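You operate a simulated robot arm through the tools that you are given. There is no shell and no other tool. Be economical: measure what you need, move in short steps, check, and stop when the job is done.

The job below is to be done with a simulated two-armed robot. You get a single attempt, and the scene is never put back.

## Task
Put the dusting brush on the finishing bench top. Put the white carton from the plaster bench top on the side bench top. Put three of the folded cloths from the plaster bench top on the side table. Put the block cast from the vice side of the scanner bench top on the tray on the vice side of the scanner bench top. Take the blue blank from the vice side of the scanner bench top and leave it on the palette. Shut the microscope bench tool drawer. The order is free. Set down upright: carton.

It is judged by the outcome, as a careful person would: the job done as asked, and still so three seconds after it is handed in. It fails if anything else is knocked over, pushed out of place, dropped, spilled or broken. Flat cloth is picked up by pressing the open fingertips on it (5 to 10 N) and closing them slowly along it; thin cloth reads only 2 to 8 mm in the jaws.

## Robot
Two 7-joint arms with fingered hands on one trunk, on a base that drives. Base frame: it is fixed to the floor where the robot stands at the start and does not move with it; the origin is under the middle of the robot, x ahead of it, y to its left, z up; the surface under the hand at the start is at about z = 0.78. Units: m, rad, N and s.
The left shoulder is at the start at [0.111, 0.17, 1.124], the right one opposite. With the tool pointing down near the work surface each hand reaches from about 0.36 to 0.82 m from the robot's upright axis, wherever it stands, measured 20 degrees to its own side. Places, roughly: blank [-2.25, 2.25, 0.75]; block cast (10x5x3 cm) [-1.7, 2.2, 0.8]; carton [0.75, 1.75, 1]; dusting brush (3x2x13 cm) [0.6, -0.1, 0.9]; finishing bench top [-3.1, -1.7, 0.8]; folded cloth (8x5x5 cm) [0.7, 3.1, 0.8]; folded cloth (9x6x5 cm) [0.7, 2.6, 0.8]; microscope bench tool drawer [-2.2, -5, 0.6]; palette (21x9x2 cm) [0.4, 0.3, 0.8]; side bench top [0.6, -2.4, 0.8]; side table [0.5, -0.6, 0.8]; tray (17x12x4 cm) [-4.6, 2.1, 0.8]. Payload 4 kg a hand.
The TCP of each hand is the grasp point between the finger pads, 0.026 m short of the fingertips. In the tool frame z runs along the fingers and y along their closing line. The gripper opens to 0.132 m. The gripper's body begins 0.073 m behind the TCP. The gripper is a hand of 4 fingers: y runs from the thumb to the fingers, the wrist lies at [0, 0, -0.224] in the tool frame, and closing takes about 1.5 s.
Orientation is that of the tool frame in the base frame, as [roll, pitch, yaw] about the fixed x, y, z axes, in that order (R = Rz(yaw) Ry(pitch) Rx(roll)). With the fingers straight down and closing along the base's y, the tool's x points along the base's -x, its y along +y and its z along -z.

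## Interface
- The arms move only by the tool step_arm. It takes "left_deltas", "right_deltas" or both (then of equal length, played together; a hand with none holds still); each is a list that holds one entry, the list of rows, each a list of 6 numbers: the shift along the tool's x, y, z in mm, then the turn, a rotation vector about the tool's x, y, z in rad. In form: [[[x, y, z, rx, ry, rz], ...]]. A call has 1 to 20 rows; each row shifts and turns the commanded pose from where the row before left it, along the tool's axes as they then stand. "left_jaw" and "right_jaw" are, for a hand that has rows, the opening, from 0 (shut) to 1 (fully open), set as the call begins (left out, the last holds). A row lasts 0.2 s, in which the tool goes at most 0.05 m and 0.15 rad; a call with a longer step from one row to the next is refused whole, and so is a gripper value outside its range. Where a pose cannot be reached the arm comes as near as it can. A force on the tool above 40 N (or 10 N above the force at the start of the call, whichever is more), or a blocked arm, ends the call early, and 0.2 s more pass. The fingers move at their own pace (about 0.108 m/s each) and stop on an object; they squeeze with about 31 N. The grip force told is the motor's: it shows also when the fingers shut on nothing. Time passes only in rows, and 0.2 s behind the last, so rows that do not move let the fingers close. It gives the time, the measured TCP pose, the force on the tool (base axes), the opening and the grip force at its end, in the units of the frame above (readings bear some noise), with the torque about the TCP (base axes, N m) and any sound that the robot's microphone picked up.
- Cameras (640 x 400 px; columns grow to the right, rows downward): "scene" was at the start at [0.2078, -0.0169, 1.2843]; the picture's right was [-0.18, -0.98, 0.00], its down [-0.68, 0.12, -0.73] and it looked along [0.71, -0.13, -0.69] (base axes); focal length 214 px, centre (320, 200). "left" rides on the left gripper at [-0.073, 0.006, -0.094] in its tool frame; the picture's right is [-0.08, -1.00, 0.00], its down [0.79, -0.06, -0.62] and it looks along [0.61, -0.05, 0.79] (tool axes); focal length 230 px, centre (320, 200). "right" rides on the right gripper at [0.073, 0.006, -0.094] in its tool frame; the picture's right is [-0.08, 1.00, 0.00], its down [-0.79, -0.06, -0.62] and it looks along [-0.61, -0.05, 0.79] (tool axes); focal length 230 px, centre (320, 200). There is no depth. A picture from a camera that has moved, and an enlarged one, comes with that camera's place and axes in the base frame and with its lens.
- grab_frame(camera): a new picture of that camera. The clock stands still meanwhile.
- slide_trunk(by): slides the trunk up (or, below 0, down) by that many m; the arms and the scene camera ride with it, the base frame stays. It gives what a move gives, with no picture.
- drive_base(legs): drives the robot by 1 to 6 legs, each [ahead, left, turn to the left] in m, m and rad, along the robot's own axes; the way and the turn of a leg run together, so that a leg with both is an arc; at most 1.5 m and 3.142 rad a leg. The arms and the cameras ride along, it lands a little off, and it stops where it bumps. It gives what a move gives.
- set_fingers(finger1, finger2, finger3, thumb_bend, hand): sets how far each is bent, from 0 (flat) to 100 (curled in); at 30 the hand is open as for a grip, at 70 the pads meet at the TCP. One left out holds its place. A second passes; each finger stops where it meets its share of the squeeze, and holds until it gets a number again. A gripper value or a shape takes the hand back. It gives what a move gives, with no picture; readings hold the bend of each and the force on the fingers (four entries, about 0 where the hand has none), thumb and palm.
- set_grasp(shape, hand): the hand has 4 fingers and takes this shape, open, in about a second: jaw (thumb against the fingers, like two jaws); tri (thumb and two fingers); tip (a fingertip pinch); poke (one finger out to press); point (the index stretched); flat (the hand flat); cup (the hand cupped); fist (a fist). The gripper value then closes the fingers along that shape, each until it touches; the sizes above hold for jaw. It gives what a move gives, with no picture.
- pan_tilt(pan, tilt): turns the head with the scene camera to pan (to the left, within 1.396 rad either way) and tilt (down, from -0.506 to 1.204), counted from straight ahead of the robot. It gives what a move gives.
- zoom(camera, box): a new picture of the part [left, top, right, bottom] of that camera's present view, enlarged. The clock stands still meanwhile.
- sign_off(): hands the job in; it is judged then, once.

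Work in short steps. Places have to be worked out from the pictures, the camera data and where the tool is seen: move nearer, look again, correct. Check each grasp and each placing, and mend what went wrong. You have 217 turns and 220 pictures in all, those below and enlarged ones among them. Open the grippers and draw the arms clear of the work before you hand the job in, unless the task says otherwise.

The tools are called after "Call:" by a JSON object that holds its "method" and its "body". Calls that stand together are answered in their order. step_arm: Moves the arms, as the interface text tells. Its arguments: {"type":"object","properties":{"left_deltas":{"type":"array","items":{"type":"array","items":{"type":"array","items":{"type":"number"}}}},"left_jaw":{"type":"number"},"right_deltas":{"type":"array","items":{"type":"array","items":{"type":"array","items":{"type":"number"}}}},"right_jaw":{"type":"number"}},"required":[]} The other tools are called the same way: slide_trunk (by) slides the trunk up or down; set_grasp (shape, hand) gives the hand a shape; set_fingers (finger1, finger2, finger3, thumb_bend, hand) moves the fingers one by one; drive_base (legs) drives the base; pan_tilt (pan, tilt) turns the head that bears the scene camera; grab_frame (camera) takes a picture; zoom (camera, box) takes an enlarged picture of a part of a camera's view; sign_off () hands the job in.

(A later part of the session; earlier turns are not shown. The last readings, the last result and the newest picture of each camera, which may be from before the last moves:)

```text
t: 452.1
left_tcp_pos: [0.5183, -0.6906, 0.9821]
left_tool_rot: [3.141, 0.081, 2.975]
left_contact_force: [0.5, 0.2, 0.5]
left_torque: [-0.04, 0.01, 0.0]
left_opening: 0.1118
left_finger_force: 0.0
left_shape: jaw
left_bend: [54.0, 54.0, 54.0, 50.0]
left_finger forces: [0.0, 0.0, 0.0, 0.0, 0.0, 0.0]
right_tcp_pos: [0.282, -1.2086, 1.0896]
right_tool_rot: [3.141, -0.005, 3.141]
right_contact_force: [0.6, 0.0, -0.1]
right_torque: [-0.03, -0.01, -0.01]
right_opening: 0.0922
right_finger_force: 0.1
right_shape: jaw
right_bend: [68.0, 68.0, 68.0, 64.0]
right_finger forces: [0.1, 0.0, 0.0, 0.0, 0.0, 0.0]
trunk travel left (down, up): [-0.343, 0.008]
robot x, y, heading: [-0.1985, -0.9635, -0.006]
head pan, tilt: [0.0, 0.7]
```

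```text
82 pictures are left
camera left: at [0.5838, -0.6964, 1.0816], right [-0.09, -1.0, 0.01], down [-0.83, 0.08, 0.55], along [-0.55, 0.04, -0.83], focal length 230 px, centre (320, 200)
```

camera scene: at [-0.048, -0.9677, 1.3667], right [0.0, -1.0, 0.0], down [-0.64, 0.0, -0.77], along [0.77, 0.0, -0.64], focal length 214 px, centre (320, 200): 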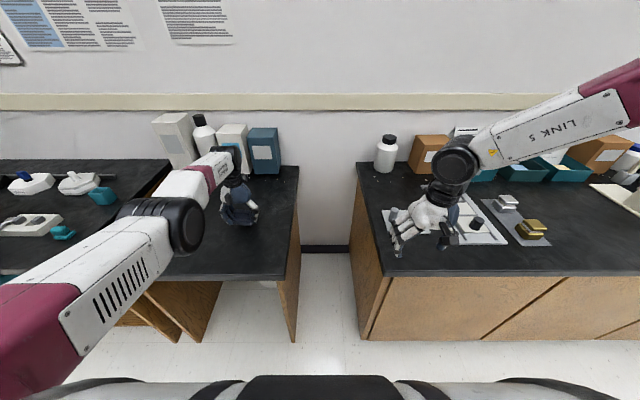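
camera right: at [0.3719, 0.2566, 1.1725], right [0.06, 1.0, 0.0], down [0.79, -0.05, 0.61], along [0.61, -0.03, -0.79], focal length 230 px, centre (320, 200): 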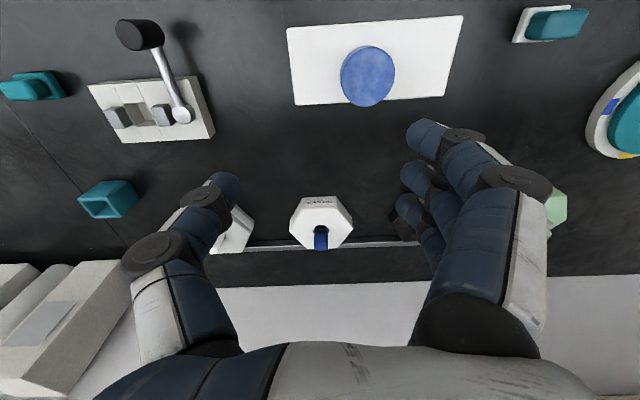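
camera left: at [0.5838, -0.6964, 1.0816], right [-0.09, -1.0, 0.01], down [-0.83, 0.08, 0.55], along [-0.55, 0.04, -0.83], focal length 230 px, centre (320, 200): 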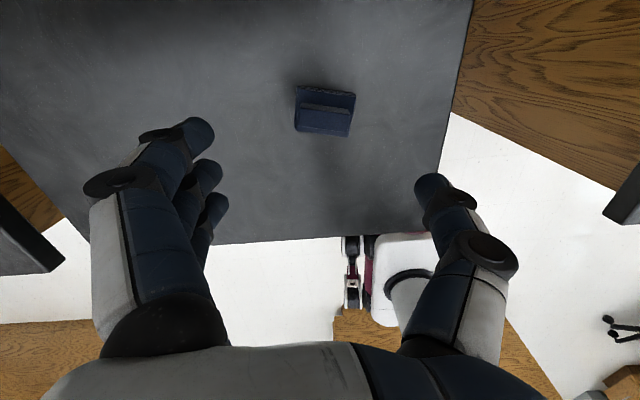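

Cloth 1 placed. Adjust both hands' yaw for the next cloths (teal with left, white with right) and drive to the plaster bench.

Call:
{"method": "drive_base", "body": {"legs": [[-0.4, 0, 0], [0, 1.3, 0], [0, 1.3, 0], [0, 1.17, 0]]}}

Call:
{"method": "step_arm", "body": {"left_deltas": [[[0, 0, 0, 0, 0.081, 0], [0, 0, 0, 0, 0, -0.11], [0, 0, 0, 0, 0, -0.11], [0, 0, 0, 0, 0, -0.109], [0, 0, 0, 0, 0, 0]]], "right_deltas": [[[0, 0, 0, 0, 0, -0.063], [0, 0, 0, 0, 0, -0.062], [0, 0, 0, 0, 0, 0], [0, 0, 0, 0, 0, 0], [0, 0, 0, 0, 0, 0]]], "left_jaw": 1, "right_jaw": 1}}

Call:
{"method": "pan_tilt", "body": {"pan": 0, "tilt": 0.8}}

Call:
{"method": "grab_frame", "body": {"camera": "scene"}}

```text
t: 487.1
left_tcp_pos: [0.1421, 3.0657, 0.9837]
left_tool_rot: [3.142, 0.08, 2.963]
left_contact_force: [-0.5, 0.2, 1.0]
left_torque: [0.01, 0.0, 0.0]
left_opening: 0.1121
left_finger_force: 0.1
left_shape: jaw
left_bend: [54.0, 54.0, 54.0, 50.0]
left_finger forces: [0.0, 0.1, 0.1, 0.0, 0.1, 0.1]
right_tcp_pos: [-0.1002, 2.5538, 1.0885]
right_tool_rot: [3.14, -0.003, 3.128]
right_contact_force: [-0.3, -0.6, 0.6]
right_torque: [0.01, 0.01, 0.02]
right_opening: 0.0922
right_finger_force: 0.0
right_shape: jaw
right_bend: [68.0, 68.0, 68.0, 64.0]
right_finger forces: [0.1, 0.1, 0.0, 0.1, 0.1, 0.0]
trunk travel left (down, up): [-0.343, 0.008]
robot x, y, heading: [-0.5809, 2.8001, -0.013]
head pan, tilt: [0.0, 0.7]
```

```text
t: 488.3
left_tcp_pos: [0.1233, 3.0667, 0.9862]
left_tool_rot: [3.141, 0.001, -2.988]
left_contact_force: [0.0, -0.5, 0.0]
left_torque: [0.02, 0.0, -0.04]
left_opening: 0.1316
left_finger_force: 0.0
left_shape: jaw
left_bend: [30.0, 30.0, 30.0, 30.0]
left_finger forces: [0.0, 0.1, 0.0, 0.0, 0.0, 0.0]
left hand out of reach, approached as far as the arm can: row 1
right_tcp_pos: [-0.1008, 2.5529, 1.0888]
right_tool_rot: [3.139, -0.003, -3.032]
right_contact_force: [0.2, 0.1, 0.1]
right_torque: [-0.04, -0.02, 0.01]
right_opening: 0.1317
right_finger_force: 0.0
right_shape: jaw
right_bend: [30.0, 30.0, 30.0, 30.0]
right_finger forces: [0.0, 0.0, 0.0, 0.0, 0.0, 0.0]
trunk travel left (down, up): [-0.343, 0.008]
robot x, y, heading: [-0.5807, 2.8042, -0.013]
head pan, tilt: [0.0, 0.7]
```

```text
t: 489.0
left_tcp_pos: [0.1232, 3.0659, 0.9869]
left_tool_rot: [-3.141, 0.001, -2.99]
left_contact_force: [-1.0, -1.3, -0.2]
left_torque: [-0.01, -0.01, 0.0]
left_opening: 0.1315
left_finger_force: 0.0
left_shape: jaw
left_bend: [30.0, 30.0, 30.0, 30.0]
left_finger forces: [0.1, 0.0, 0.0, 0.0, 0.0, 0.0]
right_tcp_pos: [-0.101, 2.5527, 1.0896]
right_tool_rot: [3.14, -0.004, -3.03]
right_contact_force: [0.5, 0.3, 0.1]
right_torque: [-0.01, -0.02, 0.02]
right_opening: 0.1318
right_finger_force: 0.1
right_shape: jaw
right_bend: [30.0, 30.0, 30.0, 30.0]
right_finger forces: [0.1, 0.0, 0.1, 0.1, 0.0, 0.0]
trunk travel left (down, up): [-0.343, 0.008]
robot x, y, heading: [-0.5786, 2.8003, -0.011]
head pan, tilt: [0.0, 0.799]
```

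```text
81 pictures are left
camera scene: at [-0.4585, 2.7973, 1.4896], right [-0.01, -1.0, 0.0], down [-0.72, 0.01, -0.7], along [0.7, -0.01, -0.72], focal length 214 px, centre (320, 200)
```

scene: 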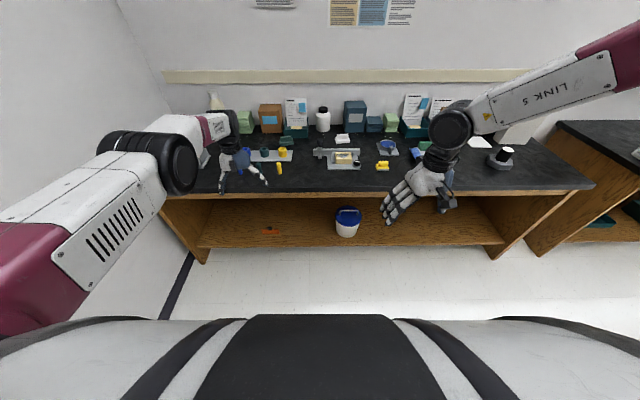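

Drive in 0.53 m and take wrist views.

Call:
{"method": "drive_base", "body": {"legs": [[0.53, 0, 0.01]]}}

Call:
{"method": "step_arm", "body": {"left_deltas": [[[0, -40, 0, 0, 0, 0], [0, -40, 0, 0, 0, 0], [0, 0, 0, 0, 0, 0], [0, 0, 0, 0, 0, 0], [0, 0, 0, 0, 0, 0], [0, 0, 0, 0, 0, 0]]], "right_deltas": [[[-40, 20, 0, 0, 0, 0], [-40, 20, 0, 0, 0, 0], [-40, 20, 20, 0, 0, 0], [-40, 20, 20, 0, 0, 0], [-40, 0, 20, 0, 0, 0], [0, 0, 30, 0, 0, 0]]]}}

Call:
{"method": "grab_frame", "body": {"camera": "left"}}

Call:
{"method": "grab_frame", "body": {"camera": "right"}}

```text
t: 492.0
left_tcp_pos: [0.6516, 3.0654, 0.9859]
left_tool_rot: [3.141, -0.002, -2.985]
left_contact_force: [-0.1, 1.0, 0.4]
left_torque: [0.02, 0.01, 0.0]
left_opening: 0.1319
left_finger_force: 0.0
left_shape: jaw
left_bend: [30.0, 30.0, 30.0, 30.0]
left_finger forces: [0.0, 0.0, 0.1, 0.1, 0.0, 0.0]
right_tcp_pos: [0.4302, 2.5492, 1.0883]
right_tool_rot: [3.141, -0.004, -3.025]
right_contact_force: [0.7, -0.1, -0.3]
right_torque: [-0.01, 0.02, -0.04]
right_opening: 0.1319
right_finger_force: 0.1
right_shape: jaw
right_bend: [30.0, 30.0, 30.0, 30.0]
right_finger forces: [0.0, 0.0, 0.1, 0.0, 0.0, 0.0]
trunk travel left (down, up): [-0.343, 0.008]
robot x, y, heading: [-0.0497, 2.7943, -0.009]
head pan, tilt: [0.0, 0.799]
```

```text
t: 493.4
left_tcp_pos: [0.649, 2.9869, 0.9876]
left_tool_rot: [3.14, 0.0, -2.986]
left_contact_force: [0.0, -0.3, -0.2]
left_torque: [-0.01, 0.04, 0.01]
left_opening: 0.1319
left_finger_force: 0.2
left_shape: jaw
left_bend: [30.0, 30.0, 30.0, 30.0]
left_finger forces: [0.0, 0.0, 0.1, 0.0, 0.0, 0.1]
left hand out of reach, approached as far as the arm can: row 1, 2
right_tcp_pos: [0.6154, 2.6515, 0.9954]
right_tool_rot: [3.139, -0.003, -3.025]
right_contact_force: [0.9, 0.2, -0.6]
right_torque: [0.04, -0.04, 0.05]
right_opening: 0.132
right_finger_force: 0.3
right_shape: jaw
right_bend: [30.0, 30.0, 30.0, 30.0]
right_finger forces: [0.0, 0.1, 0.0, 0.1, 0.1, 0.0]
trunk travel left (down, up): [-0.343, 0.008]
robot x, y, heading: [-0.052, 2.7929, -0.007]
head pan, tilt: [0.0, 0.799]
```

```text
80 pictures are left
camera left: at [0.7205, 3.0042, 1.0808], right [0.23, -0.97, 0.0], down [-0.77, -0.18, 0.62], along [-0.6, -0.14, -0.79], focal length 230 px, centre (320, 200)
```

left: 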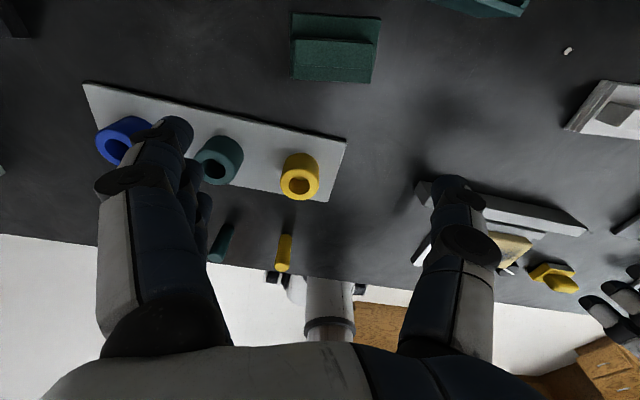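

```text
79 pictures are left
camera right: at [0.5435, 2.6486, 1.0891], right [-0.04, 1.0, 0.0], down [0.79, 0.03, 0.61], along [0.61, 0.03, -0.79], focal length 230 px, centre (320, 200)
```

right: 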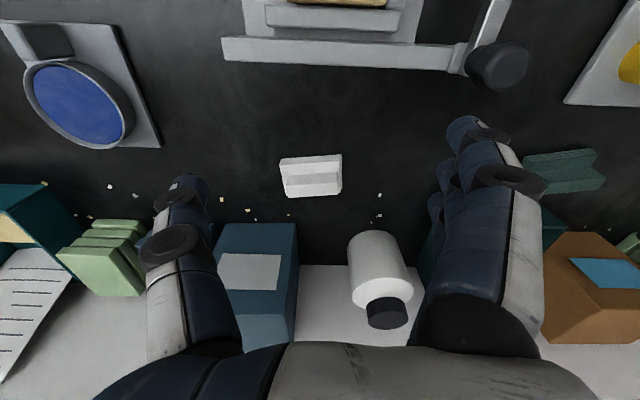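

Both cloths located: teal (0.701, 2.984), white (0.721, 2.646). Lower the trunk 6 cm and centre both hands.

Call:
{"method": "slide_trunk", "body": {"by": -0.06}}

Call:
{"method": "step_arm", "body": {"left_deltas": [[[-17, -4, 0, 0, 0, 0], [-17, -4, 0, 0, 0, 0], [-17, -3, 0, 0, 0, 0], [0, 0, 0, 0, 0, 0]]], "right_deltas": [[[-35, -6, 0, 0, 0, 0], [-35, -6, 0, 0, 0, 0], [-34, -6, 0, 0, 0, 0], [0, 0, 0, 0, 0, 0]]]}}

Call:
{"method": "grab_frame", "body": {"camera": "left"}}

Call:
{"method": "grab_frame", "body": {"camera": "right"}}

```text
t: 494.4
left_tcp_pos: [0.6508, 2.9858, 0.9302]
left_tool_rot: [3.141, -0.001, -2.983]
left_contact_force: [-0.5, -0.1, -0.2]
left_torque: [0.0, -0.07, 0.0]
left_opening: 0.1317
left_finger_force: 0.0
left_shape: jaw
left_bend: [30.0, 30.0, 30.0, 30.0]
left_finger forces: [0.0, 0.0, 0.0, 0.0, 0.0, 0.0]
right_tcp_pos: [0.6181, 2.6517, 0.9386]
right_tool_rot: [3.139, -0.005, -3.026]
right_contact_force: [-0.4, -0.5, 0.9]
right_torque: [0.0, -0.05, -0.04]
right_opening: 0.1319
right_finger_force: 0.0
right_shape: jaw
right_bend: [30.0, 30.0, 30.0, 30.0]
right_finger forces: [0.1, 0.0, 0.1, 0.0, 0.0, 0.0]
trunk travel left (down, up): [-0.283, 0.068]
robot x, y, heading: [-0.0527, 2.7955, -0.012]
head pan, tilt: [0.0, 0.799]
```

```text
t: 495.4
left_tcp_pos: [0.6533, 2.9883, 0.9322]
left_tool_rot: [3.139, -0.001, -2.984]
left_contact_force: [-0.9, -0.2, 0.8]
left_torque: [0.02, -0.01, -0.04]
left_opening: 0.1317
left_finger_force: 0.1
left_shape: jaw
left_bend: [30.0, 30.0, 30.0, 30.0]
left_finger forces: [0.0, 0.0, 0.0, 0.0, 0.0, 0.0]
left hand out of reach, approached as far as the arm can: row 1, 2, 3
right_tcp_pos: [0.6427, 2.6524, 0.9429]
right_tool_rot: [3.14, -0.004, -3.022]
right_contact_force: [0.2, -0.3, -0.3]
right_torque: [0.0, -0.01, 0.0]
right_opening: 0.1319
right_finger_force: 0.0
right_shape: jaw
right_bend: [30.0, 30.0, 30.0, 30.0]
right_finger forces: [0.0, 0.0, 0.0, 0.1, 0.0, 0.0]
right hand out of reach, approached as far as the arm can: row 1, 2, 3
trunk travel left (down, up): [-0.283, 0.068]
robot x, y, heading: [-0.0529, 2.7952, -0.013]
head pan, tilt: [0.0, 0.799]
```

```text
78 pictures are left
camera left: at [0.7255, 3.0049, 1.0257], right [0.23, -0.97, 0.0], down [-0.77, -0.18, 0.62], along [-0.6, -0.14, -0.79], focal length 230 px, centre (320, 200)
```

left: 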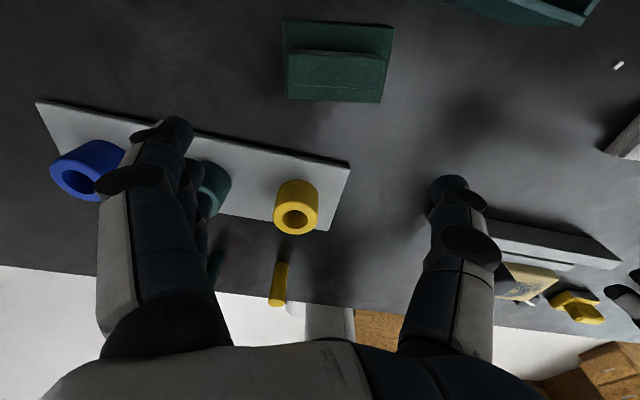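

```text
77 pictures are left
camera right: at [0.5695, 2.6489, 1.0361], right [-0.04, 1.0, 0.0], down [0.79, 0.03, 0.61], along [0.61, 0.03, -0.79], focal length 230 px, centre (320, 200)
```

right: 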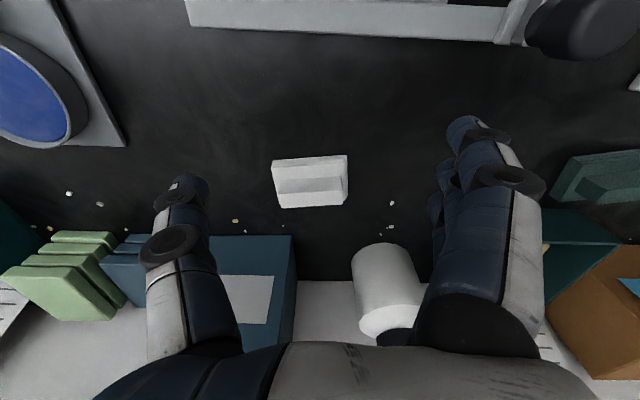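

Slightly out of reach; drive ahead 6 cm and lower the trunk toward grasp height.

Call:
{"method": "drive_base", "body": {"legs": [[0.058, 0, 0]]}}

Call:
{"method": "slide_trunk", "body": {"by": -0.07}}

Call:
{"method": "step_arm", "body": {"left_deltas": [[[0, 0, 0, 0, 0, 0], [0, 0, 0, 0, 0, 0]]], "right_deltas": [[[-10, -8, 0, 0, 0, 0], [-10, 0, 0, 0, 0, 0]]]}}

Call:
{"method": "grab_frame", "body": {"camera": "left"}}

Call:
{"method": "grab_frame", "body": {"camera": "right"}}

```text
t: 496.4
left_tcp_pos: [0.71, 2.9871, 0.9309]
left_tool_rot: [3.14, -0.003, -2.982]
left_contact_force: [0.4, -0.2, -0.2]
left_torque: [0.0, 0.03, 0.01]
left_opening: 0.132
left_finger_force: 0.1
left_shape: jaw
left_bend: [30.0, 30.0, 30.0, 30.0]
left_finger forces: [0.0, 0.1, 0.1, 0.0, 0.0, 0.1]
right_tcp_pos: [0.6994, 2.6534, 0.942]
right_tool_rot: [3.14, -0.005, -3.026]
right_contact_force: [-0.4, 0.5, -0.3]
right_torque: [0.0, 0.0, 0.0]
right_opening: 0.132
right_finger_force: 0.0
right_shape: jaw
right_bend: [30.0, 30.0, 30.0, 30.0]
right_finger forces: [0.0, 0.0, 0.1, 0.0, 0.1, 0.1]
trunk travel left (down, up): [-0.283, 0.068]
robot x, y, heading: [0.006, 2.794, -0.01]
head pan, tilt: [0.0, 0.799]
```

```text
t: 497.5
left_tcp_pos: [0.7093, 2.9885, 0.8628]
left_tool_rot: [3.14, 0.0, -2.983]
left_contact_force: [0.5, -1.0, -0.7]
left_torque: [0.01, 0.06, -0.03]
left_opening: 0.1321
left_finger_force: 0.0
left_shape: jaw
left_bend: [30.0, 30.0, 30.0, 30.0]
left_finger forces: [0.0, 0.1, 0.0, 0.1, 0.1, 0.0]
right_tcp_pos: [0.698, 2.6539, 0.8753]
right_tool_rot: [3.139, -0.002, -3.026]
right_contact_force: [-1.1, 0.7, 0.0]
right_torque: [0.02, 0.01, -0.02]
right_opening: 0.1319
right_finger_force: 0.1
right_shape: jaw
right_bend: [30.0, 30.0, 30.0, 30.0]
right_finger forces: [0.0, 0.1, 0.0, 0.0, 0.1, 0.1]
trunk travel left (down, up): [-0.213, 0.138]
robot x, y, heading: [0.0098, 2.7982, -0.008]
head pan, tilt: [0.0, 0.799]
```

```text
t: 498.1
left_tcp_pos: [0.7099, 2.9883, 0.8626]
left_tool_rot: [3.141, -0.001, -2.984]
left_contact_force: [-1.2, 0.3, 0.2]
left_torque: [-0.03, -0.02, -0.03]
left_opening: 0.1319
left_finger_force: 0.1
left_shape: jaw
left_bend: [30.0, 30.0, 30.0, 30.0]
left_finger forces: [0.1, 0.0, 0.0, 0.1, 0.0, 0.0]
right_tcp_pos: [0.7189, 2.6466, 0.8741]
right_tool_rot: [3.14, -0.002, -3.024]
right_contact_force: [-0.3, -0.1, -0.8]
right_torque: [0.0, 0.04, 0.03]
right_opening: 0.1318
right_finger_force: 0.0
right_shape: jaw
right_bend: [30.0, 30.0, 30.0, 30.0]
right_finger forces: [0.0, 0.1, 0.0, 0.1, 0.1, 0.0]
trunk travel left (down, up): [-0.213, 0.138]
robot x, y, heading: [0.0056, 2.7889, -0.005]
head pan, tilt: [0.0, 0.799]
```

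```text
76 pictures are left
camera left: at [0.7816, 3.0058, 0.9554], right [0.23, -0.97, 0.0], down [-0.76, -0.18, 0.62], along [-0.6, -0.14, -0.79], focal length 230 px, centre (320, 200)
```

left: 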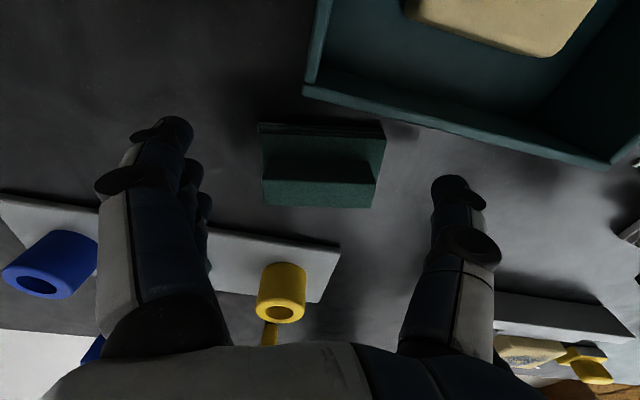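

```text
75 pictures are left
camera right: at [0.6461, 2.6435, 0.9661], right [-0.04, 1.0, 0.0], down [0.79, 0.03, 0.61], along [0.61, 0.02, -0.79], focal length 230 px, centre (320, 200)
```

right: 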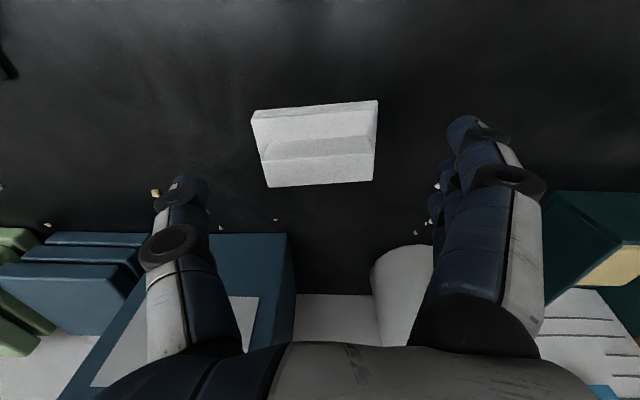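

Both aligned. Descend to z≈0.827 and close both hands.

Call:
{"method": "step_arm", "body": {"left_deltas": [[[10, 2, 12, 0, 0, 0], [0, 0, 12, 0, 0, 0], [0, 0, 11, 0, 0, 0], [0, 0, 0, 0, 0, 0]]], "right_deltas": [[[0, 0, 16, 0, 0, 0], [0, -3, 16, 0, 0, 0], [0, 0, 14, 0, 0, 0], [0, 0, 0, 0, 0, 0]]]}}

Call:
{"method": "step_arm", "body": {"left_deltas": [[[0, 0, 0, 0, 0, 0], [0, 0, 0, 0, 0, 0], [0, 0, 0, 0, 0, 0], [0, 0, 0, 0, 0, 0], [0, 0, 0, 0, 0, 0], [0, 0, 0, 0, 0, 0], [0, 0, 0, 0, 0, 0]]], "right_deltas": [[[0, 0, 0, 0, 0, 0], [0, 0, 0, 0, 0, 0], [0, 0, 0, 0, 0, 0], [0, 0, 0, 0, 0, 0], [0, 0, 0, 0, 0, 0], [0, 0, 0, 0, 0, 0], [0, 0, 0, 0, 0, 0]]], "left_jaw": 0, "right_jaw": 0}}

Call:
{"method": "grab_frame", "body": {"camera": "left"}}

Call:
{"method": "grab_frame", "body": {"camera": "right"}}

```text
t: 499.1
left_tcp_pos: [0.6981, 2.9874, 0.8286]
left_tool_rot: [3.14, 0.002, -2.982]
left_contact_force: [-0.1, 0.2, -0.2]
left_torque: [0.02, 0.02, -0.03]
left_opening: 0.132
left_finger_force: 0.0
left_shape: jaw
left_bend: [30.0, 30.0, 30.0, 30.0]
left_finger forces: [0.0, 0.0, 0.1, 0.1, 0.0, 0.0]
right_tcp_pos: [0.7121, 2.6437, 0.8262]
right_tool_rot: [3.139, -0.002, -3.024]
right_contact_force: [0.3, 0.4, 0.6]
right_torque: [-0.03, -0.05, 0.01]
right_opening: 0.1318
right_finger_force: 0.0
right_shape: jaw
right_bend: [30.0, 30.0, 30.0, 30.0]
right_finger forces: [0.0, 0.0, 0.0, 0.0, 0.0, 0.0]
right hand out of reach, approached as far as the arm can: row 2
trunk travel left (down, up): [-0.213, 0.138]
robot x, y, heading: [0.0069, 2.7947, -0.005]
head pan, tilt: [0.0, 0.799]
```

```text
t: 500.7
left_tcp_pos: [0.6994, 2.9883, 0.8271]
left_tool_rot: [3.139, 0.001, -2.983]
left_contact_force: [-0.2, 0.6, 0.2]
left_torque: [0.01, -0.03, 0.0]
left_opening: 0.0805
left_finger_force: 31.0
left_shape: jaw
left_bend: [71.0, 71.0, 71.0, 71.0]
left_finger forces: [9.2, 9.2, 9.4, 0.0, 27.5, 0.1]
right_tcp_pos: [0.7119, 2.6436, 0.8261]
right_tool_rot: [3.14, -0.002, -3.023]
right_contact_force: [-0.3, 1.1, 1.0]
right_torque: [0.01, 0.04, 0.02]
right_opening: 0.0779
right_finger_force: 30.5
right_shape: jaw
right_bend: [72.0, 71.0, 71.0, 71.0]
right_finger forces: [8.6, 9.9, 10.1, 0.0, 27.5, 0.1]
trunk travel left (down, up): [-0.213, 0.138]
robot x, y, heading: [0.0072, 2.795, -0.009]
head pan, tilt: [0.0, 0.799]
```

```text
74 pictures are left
camera left: at [0.7706, 3.0051, 0.9213], right [0.23, -0.97, 0.0], down [-0.76, -0.18, 0.62], along [-0.6, -0.14, -0.79], focal length 230 px, centre (320, 200)
```

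left: 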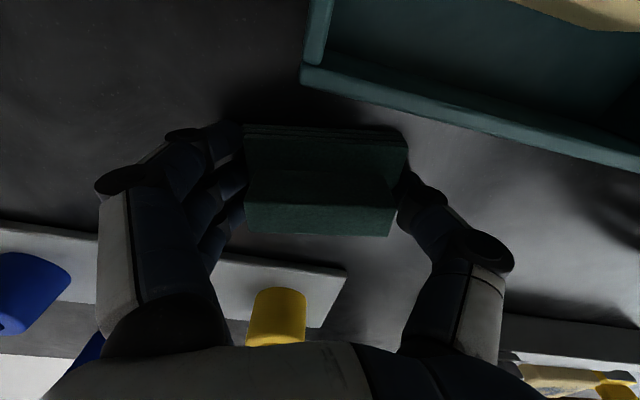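

```text
73 pictures are left
camera right: at [0.639, 2.6406, 0.92], right [-0.04, 1.0, 0.0], down [0.79, 0.03, 0.61], along [0.61, 0.03, -0.79], focal length 230 px, centre (320, 200)
```

right: 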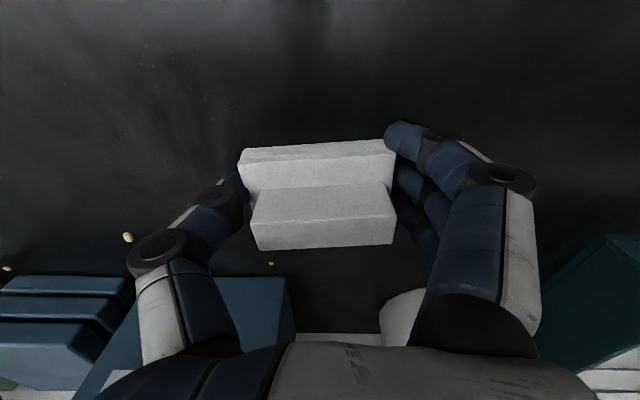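

Both gripped. Lift, back out, and drive to the side table.

Call:
{"method": "slide_trunk", "body": {"by": 0.13}}

Call:
{"method": "drive_base", "body": {"legs": [[-0.43, 0, 0], [0, -1.1, 0], [0, -1.1, 0], [0, -0.98, 0]]}}

Call:
{"method": "grab_frame", "body": {"camera": "scene"}}

```text
t: 502.2
left_tcp_pos: [0.6998, 2.9891, 0.9561]
left_tool_rot: [3.14, -0.001, -2.982]
left_contact_force: [0.7, 0.6, -1.1]
left_torque: [0.03, -0.01, 0.0]
left_opening: 0.0799
left_finger_force: 31.4
left_shape: jaw
left_bend: [71.0, 71.0, 71.0, 71.0]
left_finger forces: [9.1, 9.1, 9.3, 0.1, 27.6, 0.0]
right_tcp_pos: [0.7189, 2.6446, 1.0075]
right_tool_rot: [-3.134, 0.07, -3.022]
right_contact_force: [0.6, 0.1, 0.5]
right_torque: [0.05, 0.0, 0.01]
right_opening: 0.0778
right_finger_force: 31.1
right_shape: jaw
right_bend: [72.0, 71.0, 71.0, 71.0]
right_finger forces: [7.9, 10.1, 10.1, 0.0, 27.6, 0.1]
trunk travel left (down, up): [-0.343, 0.008]
robot x, y, heading: [0.0038, 2.7901, -0.009]
head pan, tilt: [0.0, 0.799]
```

```text
t: 532.1
left_tcp_pos: [0.2975, -0.1403, 0.9579]
left_tool_rot: [3.14, 0.001, -2.978]
left_contact_force: [-0.7, -0.1, -0.3]
left_torque: [-0.01, -0.02, 0.01]
left_opening: 0.08
left_finger_force: 31.2
left_shape: jaw
left_bend: [71.0, 71.0, 71.0, 71.0]
left_finger forces: [9.1, 9.2, 9.3, 0.0, 27.6, 0.1]
right_tcp_pos: [0.318, -0.4833, 1.0095]
right_tool_rot: [-3.131, 0.072, -3.019]
right_contact_force: [0.9, 0.0, -1.1]
right_torque: [-0.03, 0.01, 0.0]
right_opening: 0.0781
right_finger_force: 30.7
right_shape: jaw
right_bend: [72.0, 71.0, 71.0, 71.0]
right_finger forces: [7.9, 10.0, 10.0, 0.0, 27.5, 0.0]
trunk travel left (down, up): [-0.343, 0.008]
robot x, y, heading: [-0.3949, -0.3355, -0.002]
head pan, tilt: [0.0, 0.799]
```

```text
72 pictures are left
camera scene: at [-0.2752, -0.3393, 1.4895], right [0.0, -1.0, 0.0], down [-0.72, 0.0, -0.7], along [0.7, 0.0, -0.72], focal length 214 px, centre (320, 200)
```

scene: 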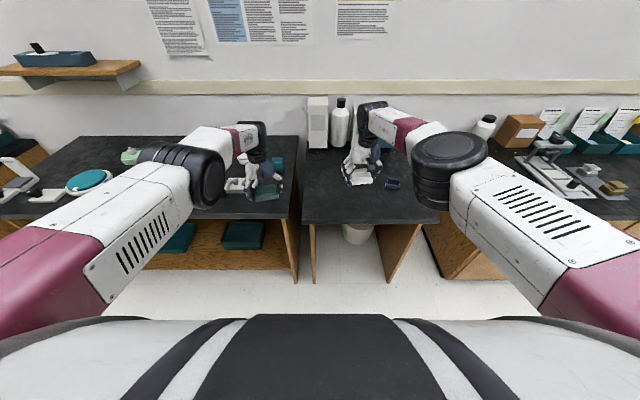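

Position so the right hand is over (0.50,-0.53) and lower.

Call:
{"method": "drive_base", "body": {"legs": [[0.185, -0.045, 0]]}}

Call:
{"method": "step_arm", "body": {"right_deltas": [[[0, 0, 20, 0, 0.07, 0], [0, 0, 40, 0, 0, 0], [0, 0, 40, 0, 0, 0], [0, 0, 40, 0, 0, 0], [0, 0, 30, 0, 0, 0], [0, 0, 0, 0, 0, 0]]]}}

Call:
{"method": "grab_frame", "body": {"camera": "right"}}

```text
t: 533.6
left_tcp_pos: [0.479, -0.1919, 0.9563]
left_tool_rot: [3.14, -0.002, -2.988]
left_contact_force: [0.2, -1.0, -0.8]
left_torque: [0.01, 0.01, 0.01]
left_opening: 0.0799
left_finger_force: 30.4
left_shape: jaw
left_bend: [71.0, 71.0, 71.0, 71.0]
left_finger forces: [9.1, 9.2, 9.4, 0.0, 27.5, 0.1]
right_tcp_pos: [0.4962, -0.5367, 1.0071]
right_tool_rot: [-3.134, 0.071, -3.028]
right_contact_force: [0.8, -0.5, -0.4]
right_torque: [-0.01, -0.02, 0.07]
right_opening: 0.0782
right_finger_force: 31.0
right_shape: jaw
right_bend: [72.0, 71.0, 71.0, 71.0]
right_finger forces: [7.9, 10.1, 10.0, 0.0, 27.5, 0.0]
trunk travel left (down, up): [-0.343, 0.008]
robot x, y, heading: [-0.2141, -0.3837, -0.012]
head pan, tilt: [0.0, 0.799]
```

```text
t: 535.0
left_tcp_pos: [0.4773, -0.1924, 0.9569]
left_tool_rot: [3.14, 0.002, -2.988]
left_contact_force: [-1.4, -0.7, 0.1]
left_torque: [-0.05, -0.01, 0.04]
left_opening: 0.0799
left_finger_force: 31.4
left_shape: jaw
left_bend: [71.0, 71.0, 71.0, 71.0]
left_finger forces: [9.1, 9.2, 9.3, 0.1, 27.6, 0.1]
right_tcp_pos: [0.437, -0.542, 0.8573]
right_tool_rot: [-3.132, 0.001, -3.032]
right_contact_force: [0.0, 0.5, -0.3]
right_torque: [-0.06, -0.02, -0.03]
right_opening: 0.078
right_finger_force: 31.1
right_shape: jaw
right_bend: [72.0, 71.0, 71.0, 71.0]
right_finger forces: [7.9, 10.3, 10.1, 0.1, 27.6, 0.0]
right hand out of reach, approached as far as the arm can: row 1, 2, 3, 4, 5
trunk travel left (down, up): [-0.343, 0.008]
robot x, y, heading: [-0.2213, -0.3814, -0.016]
head pan, tilt: [0.0, 0.799]
```

```text
71 pictures are left
camera right: at [0.3634, -0.5446, 0.9489], right [-0.03, 1.0, -0.01], down [0.79, 0.03, 0.62], along [0.62, 0.01, -0.79], focal length 230 px, centre (320, 200)
```

right: 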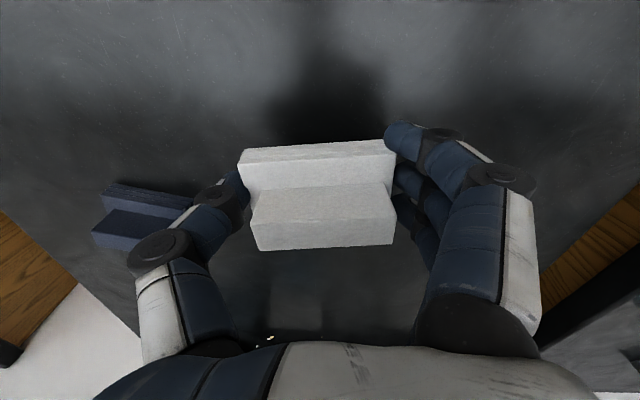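

Lower trunk 3.5 cm, then the arm slowly to contact.

Call:
{"method": "slide_trunk", "body": {"by": -0.035}}

Call:
{"method": "step_arm", "body": {"right_deltas": [[[0, 0, 4, 0, 0, 0], [0, 0, 4, 0, 0, 0], [0, 0, 4, 0, 0, 0], [0, 0, 3, 0, 0, 0], [0, 0, 0, 0, 0, 0]]]}}

```text
t: 535.8
left_tcp_pos: [0.479, -0.1938, 0.9225]
left_tool_rot: [3.141, -0.001, -2.987]
left_contact_force: [-0.6, 0.3, -0.9]
left_torque: [0.03, -0.02, 0.01]
left_opening: 0.0799
left_finger_force: 30.9
left_shape: jaw
left_bend: [71.0, 71.0, 71.0, 71.0]
left_finger forces: [9.1, 9.2, 9.3, 0.1, 27.6, 0.0]
right_tcp_pos: [0.4372, -0.5401, 0.8194]
right_tool_rot: [-3.133, 0.002, -3.031]
right_contact_force: [-0.8, 0.2, -0.8]
right_torque: [-0.03, 0.0, 0.01]
right_opening: 0.0778
right_finger_force: 32.1
right_shape: jaw
right_bend: [72.0, 71.0, 71.0, 71.0]
right_finger forces: [7.9, 10.2, 10.2, 0.0, 27.6, 0.0]
trunk travel left (down, up): [-0.308, 0.043]
robot x, y, heading: [-0.2166, -0.3841, -0.012]
head pan, tilt: [0.0, 0.799]
```

```text
t: 537.0
left_tcp_pos: [0.478, -0.1932, 0.925]
left_tool_rot: [3.141, 0.0, -2.988]
left_contact_force: [0.2, 0.7, 0.4]
left_torque: [0.01, 0.01, -0.01]
left_opening: 0.0798
left_finger_force: 30.9
left_shape: jaw
left_bend: [71.0, 71.0, 71.0, 71.0]
left_finger forces: [9.1, 9.2, 9.3, 0.1, 27.7, 0.1]
right_tcp_pos: [0.4328, -0.5403, 0.8065]
right_tool_rot: [-3.132, 0.008, -3.032]
right_contact_force: [5.6, -2.1, 20.4]
right_torque: [0.93, 0.19, -0.22]
right_opening: 0.0773
right_finger_force: 31.0
right_shape: jaw
right_bend: [73.0, 71.0, 71.0, 71.0]
right_finger forces: [21.1, 16.9, 13.1, 0.0, 30.8, 0.1]
right hand out of reach, approached as far as the arm can: row 3
trunk travel left (down, up): [-0.308, 0.043]
robot x, y, heading: [-0.2139, -0.384, -0.01]
head pan, tilt: [0.0, 0.799]
```

Contact. Open the right hand and raise it.

Call:
{"method": "step_arm", "body": {"right_deltas": [[[0, 0, -3, 0, 0, 0], [0, 0, 0, 0, 0, 0], [0, 0, 0, 0, 0, 0], [0, 0, 0, 0, 0, 0], [0, 0, 0, 0, 0, 0]]], "right_jaw": 0.9}}

Call:
{"method": "step_arm", "body": {"right_deltas": [[[0, 0, -15, 0, 0, 0], [0, 0, -30, 0, 0, 0], [0, 0, -40, 0, 0, 0], [0, 0, -40, 0, 0, 0], [0, 0, -40, 0, 0, 0], [0, 0, -40, 0, 0, 0], [0, 0, 0, 0, 0, 0]]]}}

Call:
{"method": "grab_frame", "body": {"camera": "right"}}

```text
t: 538.2
left_tcp_pos: [0.4789, -0.1932, 0.9215]
left_tool_rot: [3.14, 0.001, -2.986]
left_contact_force: [0.0, -0.1, 0.1]
left_torque: [0.0, -0.01, -0.01]
left_opening: 0.08
left_finger_force: 31.4
left_shape: jaw
left_bend: [71.0, 71.0, 71.0, 71.0]
left_finger forces: [9.0, 9.2, 9.3, 0.0, 27.6, 0.1]
right_tcp_pos: [0.4316, -0.5403, 0.8069]
right_tool_rot: [-3.133, 0.002, -3.031]
right_contact_force: [0.8, -0.6, -0.5]
right_torque: [0.0, 0.01, -0.02]
right_opening: 0.1187
right_finger_force: 0.1
right_shape: jaw
right_bend: [48.0, 48.0, 48.0, 44.0]
right_finger forces: [0.1, 0.0, 0.0, 0.0, 0.0, 0.1]
trunk travel left (down, up): [-0.308, 0.043]
robot x, y, heading: [-0.2151, -0.3844, -0.021]
head pan, tilt: [0.0, 0.799]
```

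```text
t: 539.8
left_tcp_pos: [0.4785, -0.1937, 0.9216]
left_tool_rot: [3.14, -0.002, -2.988]
left_contact_force: [0.1, -0.5, -0.3]
left_torque: [-0.02, 0.0, 0.0]
left_opening: 0.0796
left_finger_force: 31.1
left_shape: jaw
left_bend: [71.0, 71.0, 71.0, 71.0]
left_finger forces: [9.1, 9.3, 9.3, 0.0, 27.6, 0.0]
right_tcp_pos: [0.4329, -0.5389, 1.0142]
right_tool_rot: [-3.136, 0.002, -3.03]
right_contact_force: [0.8, 0.7, 0.5]
right_torque: [-0.01, 0.02, -0.01]
right_opening: 0.1186
right_finger_force: 0.0
right_shape: jaw
right_bend: [48.0, 48.0, 48.0, 44.0]
right_finger forces: [0.1, 0.0, 0.0, 0.1, 0.0, 0.0]
trunk travel left (down, up): [-0.308, 0.043]
robot x, y, heading: [-0.2206, -0.3837, -0.01]
head pan, tilt: [0.0, 0.799]
```

```text
70 pictures are left
camera right: at [0.3599, -0.5422, 1.1058], right [-0.03, 1.0, -0.01], down [0.79, 0.03, 0.62], along [0.62, 0.02, -0.79], focal length 230 px, centre (320, 200)
```

right: 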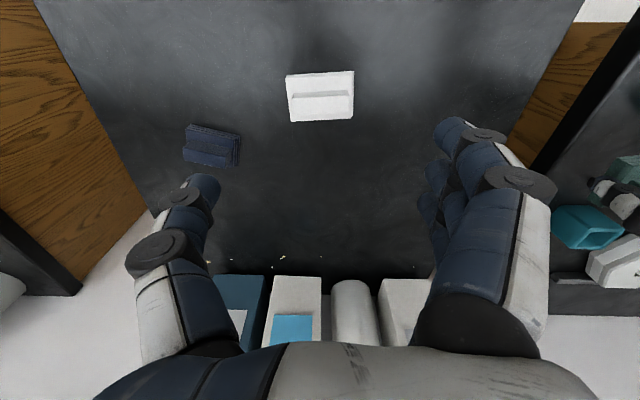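

Now strafe 0.176 m right so the left cloth is at y≈-0.37, raising the right hand further.

Call:
{"method": "drive_base", "body": {"legs": [[0, -0.176, 0]]}}

Call:
{"method": "step_arm", "body": {"right_deltas": [[[0, 0, -40, 0, 0, 0], [20, 0, -40, 0, 0, 0], [0, 0, 0, 0, 0, 0]]]}}

Call:
{"method": "slide_trunk", "body": {"by": -0.095}}

Call:
{"method": "grab_frame", "body": {"camera": "left"}}

```text
t: 542.0
left_tcp_pos: [0.4764, -0.3714, 0.9224]
left_tool_rot: [3.14, 0.0, -2.989]
left_contact_force: [-1.2, -0.5, 0.1]
left_torque: [0.0, 0.0, -0.01]
left_opening: 0.0801
left_finger_force: 30.9
left_shape: jaw
left_bend: [71.0, 71.0, 71.0, 71.0]
left_finger forces: [9.1, 9.2, 9.4, 0.0, 27.6, 0.1]
right_tcp_pos: [0.4304, -0.7176, 1.0131]
right_tool_rot: [-3.135, 0.002, -3.033]
right_contact_force: [0.5, -0.1, -0.8]
right_torque: [-0.01, 0.01, 0.01]
right_opening: 0.1185
right_finger_force: 0.0
right_shape: jaw
right_bend: [48.0, 48.0, 48.0, 44.0]
right_finger forces: [0.0, 0.0, 0.0, 0.0, 0.0, 0.0]
trunk travel left (down, up): [-0.308, 0.043]
robot x, y, heading: [-0.2215, -0.5607, -0.016]
head pan, tilt: [0.0, 0.799]
```

```text
t: 542.8
left_tcp_pos: [0.4763, -0.3693, 0.9217]
left_tool_rot: [-3.141, -0.003, -2.989]
left_contact_force: [-0.1, -0.4, -0.7]
left_torque: [0.0, 0.01, -0.01]
left_opening: 0.0799
left_finger_force: 31.0
left_shape: jaw
left_bend: [71.0, 71.0, 71.0, 71.0]
left_finger forces: [9.2, 9.3, 9.4, 0.1, 27.7, 0.0]
right_tcp_pos: [0.4115, -0.7164, 1.0952]
right_tool_rot: [-3.135, 0.002, -3.033]
right_contact_force: [-0.2, 0.8, -0.2]
right_torque: [-0.03, 0.0, 0.01]
right_opening: 0.1188
right_finger_force: 0.0
right_shape: jaw
right_bend: [48.0, 48.0, 48.0, 44.0]
right_finger forces: [0.0, 0.0, 0.0, 0.0, 0.0, 0.0]
trunk travel left (down, up): [-0.308, 0.043]
robot x, y, heading: [-0.2174, -0.5579, -0.012]
head pan, tilt: [0.0, 0.799]
```

```text
t: 544.1
left_tcp_pos: [0.4749, -0.3696, 0.8286]
left_tool_rot: [3.142, 0.002, -2.987]
left_contact_force: [-1.1, -0.1, -0.6]
left_torque: [0.03, -0.03, 0.0]
left_opening: 0.08
left_finger_force: 31.2
left_shape: jaw
left_bend: [71.0, 71.0, 71.0, 71.0]
left_finger forces: [9.1, 9.2, 9.3, 0.0, 27.6, 0.1]
right_tcp_pos: [0.4104, -0.7178, 0.9996]
right_tool_rot: [-3.132, 0.003, -3.031]
right_contact_force: [0.0, 0.2, -0.4]
right_torque: [0.0, -0.01, -0.04]
right_opening: 0.1187
right_finger_force: 0.1
right_shape: jaw
right_bend: [48.0, 48.0, 48.0, 44.0]
right_finger forces: [0.0, 0.0, 0.1, 0.0, 0.0, 0.0]
trunk travel left (down, up): [-0.213, 0.138]
robot x, y, heading: [-0.2171, -0.5633, -0.016]
head pan, tilt: [0.0, 0.799]
```

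```text
69 pictures are left
camera left: at [0.5476, -0.3526, 0.922], right [0.23, -0.97, 0.0], down [-0.77, -0.18, 0.62], along [-0.6, -0.14, -0.79], focal length 230 px, centre (320, 200)
```

left: 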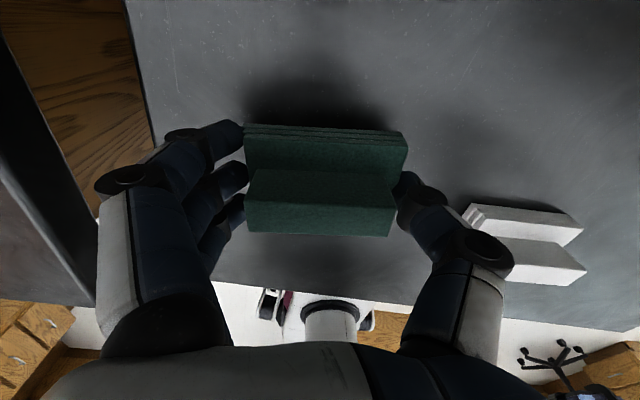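

Shift 12 mm to +y for thumb clearance and lower to contact.

Call:
{"method": "step_arm", "body": {"left_deltas": [[[0, 12, 0, 0, 0, 0], [0, 0, 5, 0, 0, 0], [0, 0, 5, 0, 0, 0], [0, 0, 4, 0, 0, 0], [0, 0, 4, 0, 0, 0], [0, 0, 3, 0, 0, 0], [0, 0, 0, 0, 0, 0]]]}}

Call:
{"method": "step_arm", "body": {"left_deltas": [[[0, 0, -2, 0, 0, 0], [0, 0, 0, 0, 0, 0], [0, 0, 0, 0, 0, 0], [0, 0, 0, 0, 0, 0], [0, 0, 0, 0, 0, 0]]], "left_jaw": 0.82}}

Call:
{"method": "slide_trunk", "body": {"by": 0.12}}

Call:
{"method": "grab_frame", "body": {"camera": "left"}}

```text
t: 545.7
left_tcp_pos: [0.4744, -0.36, 0.8072]
left_tool_rot: [-3.14, 0.004, -2.991]
left_contact_force: [-0.8, -0.9, 5.7]
left_torque: [0.07, 0.03, 0.02]
left_opening: 0.0795
left_finger_force: 31.2
left_shape: jaw
left_bend: [71.0, 71.0, 71.0, 71.0]
left_finger forces: [9.3, 9.4, 9.5, 0.1, 29.4, 0.0]
right_tcp_pos: [0.4108, -0.7183, 0.9982]
right_tool_rot: [-3.134, 0.004, -3.029]
right_contact_force: [0.1, -0.6, 0.1]
right_torque: [0.0, 0.04, -0.04]
right_opening: 0.1188
right_finger_force: 0.0
right_shape: jaw
right_bend: [48.0, 48.0, 48.0, 44.0]
right_finger forces: [0.0, 0.0, 0.0, 0.0, 0.0, 0.1]
trunk travel left (down, up): [-0.213, 0.138]
robot x, y, heading: [-0.2207, -0.5595, -0.013]
head pan, tilt: [0.0, 0.799]
```

```text
t: 546.9
left_tcp_pos: [0.4746, -0.358, 0.8085]
left_tool_rot: [-3.141, 0.001, -2.989]
left_contact_force: [0.7, 1.4, -0.5]
left_torque: [-0.01, 0.0, -0.02]
left_opening: 0.1078
left_finger_force: 0.0
left_shape: jaw
left_bend: [58.0, 58.0, 58.0, 53.0]
left_finger forces: [0.0, 0.1, 0.0, 0.0, 0.0, 0.0]
right_tcp_pos: [0.4106, -0.718, 0.997]
right_tool_rot: [-3.134, 0.001, -3.031]
right_contact_force: [0.7, -0.3, 0.4]
right_torque: [0.02, 0.02, 0.0]
right_opening: 0.1188
right_finger_force: 0.2
right_shape: jaw
right_bend: [48.0, 48.0, 48.0, 44.0]
right_finger forces: [0.0, 0.0, 0.1, 0.1, 0.1, 0.0]
trunk travel left (down, up): [-0.213, 0.138]
robot x, y, heading: [-0.2184, -0.5622, -0.014]
head pan, tilt: [0.0, 0.799]
```

```text
t: 548.4
left_tcp_pos: [0.4735, -0.3585, 0.9281]
left_tool_rot: [3.139, 0.0, -2.989]
left_contact_force: [0.3, 0.5, 0.1]
left_torque: [-0.01, 0.03, 0.0]
left_opening: 0.108
left_finger_force: 0.1
left_shape: jaw
left_bend: [58.0, 58.0, 58.0, 53.0]
left_finger forces: [0.1, 0.0, 0.0, 0.1, 0.0, 0.1]
right_tcp_pos: [0.4101, -0.7179, 1.118]
right_tool_rot: [-3.133, 0.002, -3.03]
right_contact_force: [-0.3, 0.4, 0.1]
right_torque: [-0.01, -0.02, 0.01]
right_opening: 0.119
right_finger_force: 0.0
right_shape: jaw
right_bend: [48.0, 48.0, 48.0, 44.0]
right_finger forces: [0.1, 0.0, 0.1, 0.0, 0.0, 0.1]
trunk travel left (down, up): [-0.333, 0.018]
robot x, y, heading: [-0.2185, -0.5617, -0.012]
head pan, tilt: [0.0, 0.799]
```

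```text
68 pictures are left
camera left: at [0.5454, -0.3409, 1.0215], right [0.23, -0.97, 0.0], down [-0.77, -0.18, 0.62], along [-0.6, -0.14, -0.79], focal length 230 px, centre (320, 200)
```

left: 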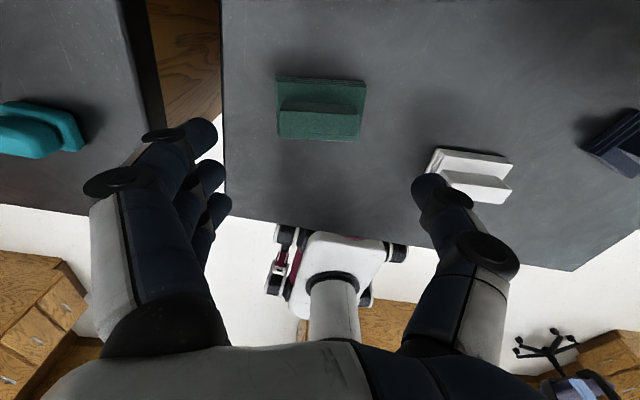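

All three cloths are on the side table. Next: the white carton at y≈1.7. Back off and strafe there.

Call:
{"method": "drive_base", "body": {"legs": [[-0.33, 0, 0.01], [0, 1.15, 0], [0, 1.1, 0]]}}

Call:
{"method": "pan_tilt", "body": {"pan": 0, "tilt": 0.55}}

Call:
{"method": "grab_frame", "body": {"camera": "scene"}}

Call:
{"method": "zoom", "body": {"camera": "scene", "box": [240, 110, 420, 220]}}

```text
t: 570.2
left_tcp_pos: [0.1078, 1.9284, 0.9279]
left_tool_rot: [3.142, 0.0, -2.959]
left_contact_force: [-0.7, -0.4, 0.9]
left_torque: [-0.01, -0.02, 0.0]
left_opening: 0.1079
left_finger_force: 0.0
left_shape: jaw
left_bend: [58.0, 58.0, 58.0, 53.0]
left_finger forces: [0.0, 0.1, 0.0, 0.0, 0.1, 0.0]
right_tcp_pos: [0.0555, 1.5658, 1.118]
right_tool_rot: [-3.133, 0.002, -2.998]
right_contact_force: [0.4, -0.6, -0.7]
right_torque: [0.0, -0.02, -0.01]
right_opening: 0.1186
right_finger_force: 0.0
right_shape: jaw
right_bend: [48.0, 48.0, 48.0, 44.0]
right_finger forces: [0.1, 0.0, 0.0, 0.0, 0.0, 0.0]
trunk travel left (down, up): [-0.333, 0.018]
robot x, y, heading: [-0.581, 1.7052, 0.015]
head pan, tilt: [0.0, 0.799]
```

```text
t: 571.0
left_tcp_pos: [0.1057, 1.9287, 0.9281]
left_tool_rot: [3.139, 0.001, -2.958]
left_contact_force: [0.1, 0.9, 1.2]
left_torque: [-0.02, 0.01, -0.01]
left_opening: 0.108
left_finger_force: 0.0
left_shape: jaw
left_bend: [58.0, 58.0, 58.0, 53.0]
left_finger forces: [0.0, 0.0, 0.0, 0.0, 0.0, 0.1]
right_tcp_pos: [0.0559, 1.5662, 1.1184]
right_tool_rot: [-3.133, 0.002, -2.999]
right_contact_force: [0.2, -0.3, 0.4]
right_torque: [0.02, 0.0, -0.01]
right_opening: 0.1186
right_finger_force: 0.0
right_shape: jaw
right_bend: [48.0, 48.0, 48.0, 44.0]
right_finger forces: [0.0, 0.0, 0.0, 0.1, 0.0, 0.0]
trunk travel left (down, up): [-0.333, 0.018]
robot x, y, heading: [-0.58, 1.7071, 0.019]
head pan, tilt: [0.0, 0.55]
```

```text
67 pictures are left
camera scene: at [-0.4486, 1.706, 1.5011], right [0.02, -1.0, 0.0], down [-0.52, -0.01, -0.85], along [0.85, 0.01, -0.52], focal length 214 px, centre (320, 200)
```

scene: 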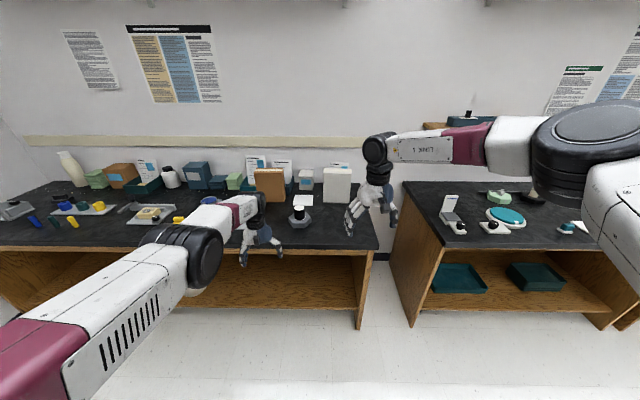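

```text
3.56 times, centred on (330, 165) of scene
camera zoom: at [-0.4486, 1.706, 1.5011], right [0.02, -1.0, 0.0], down [-0.52, -0.01, -0.85], along [0.85, 0.01, -0.52], focal length 763 px, centre (284, 324)
```

zoom: 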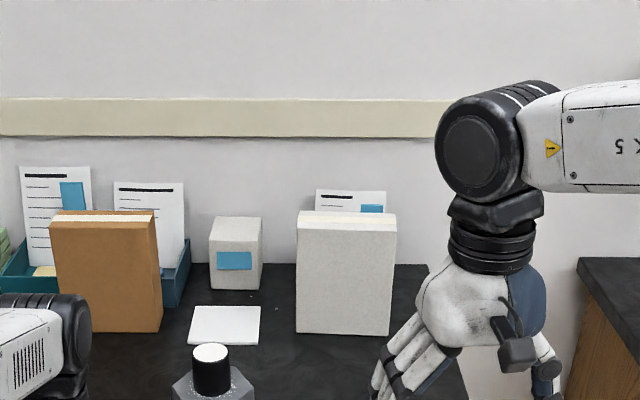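

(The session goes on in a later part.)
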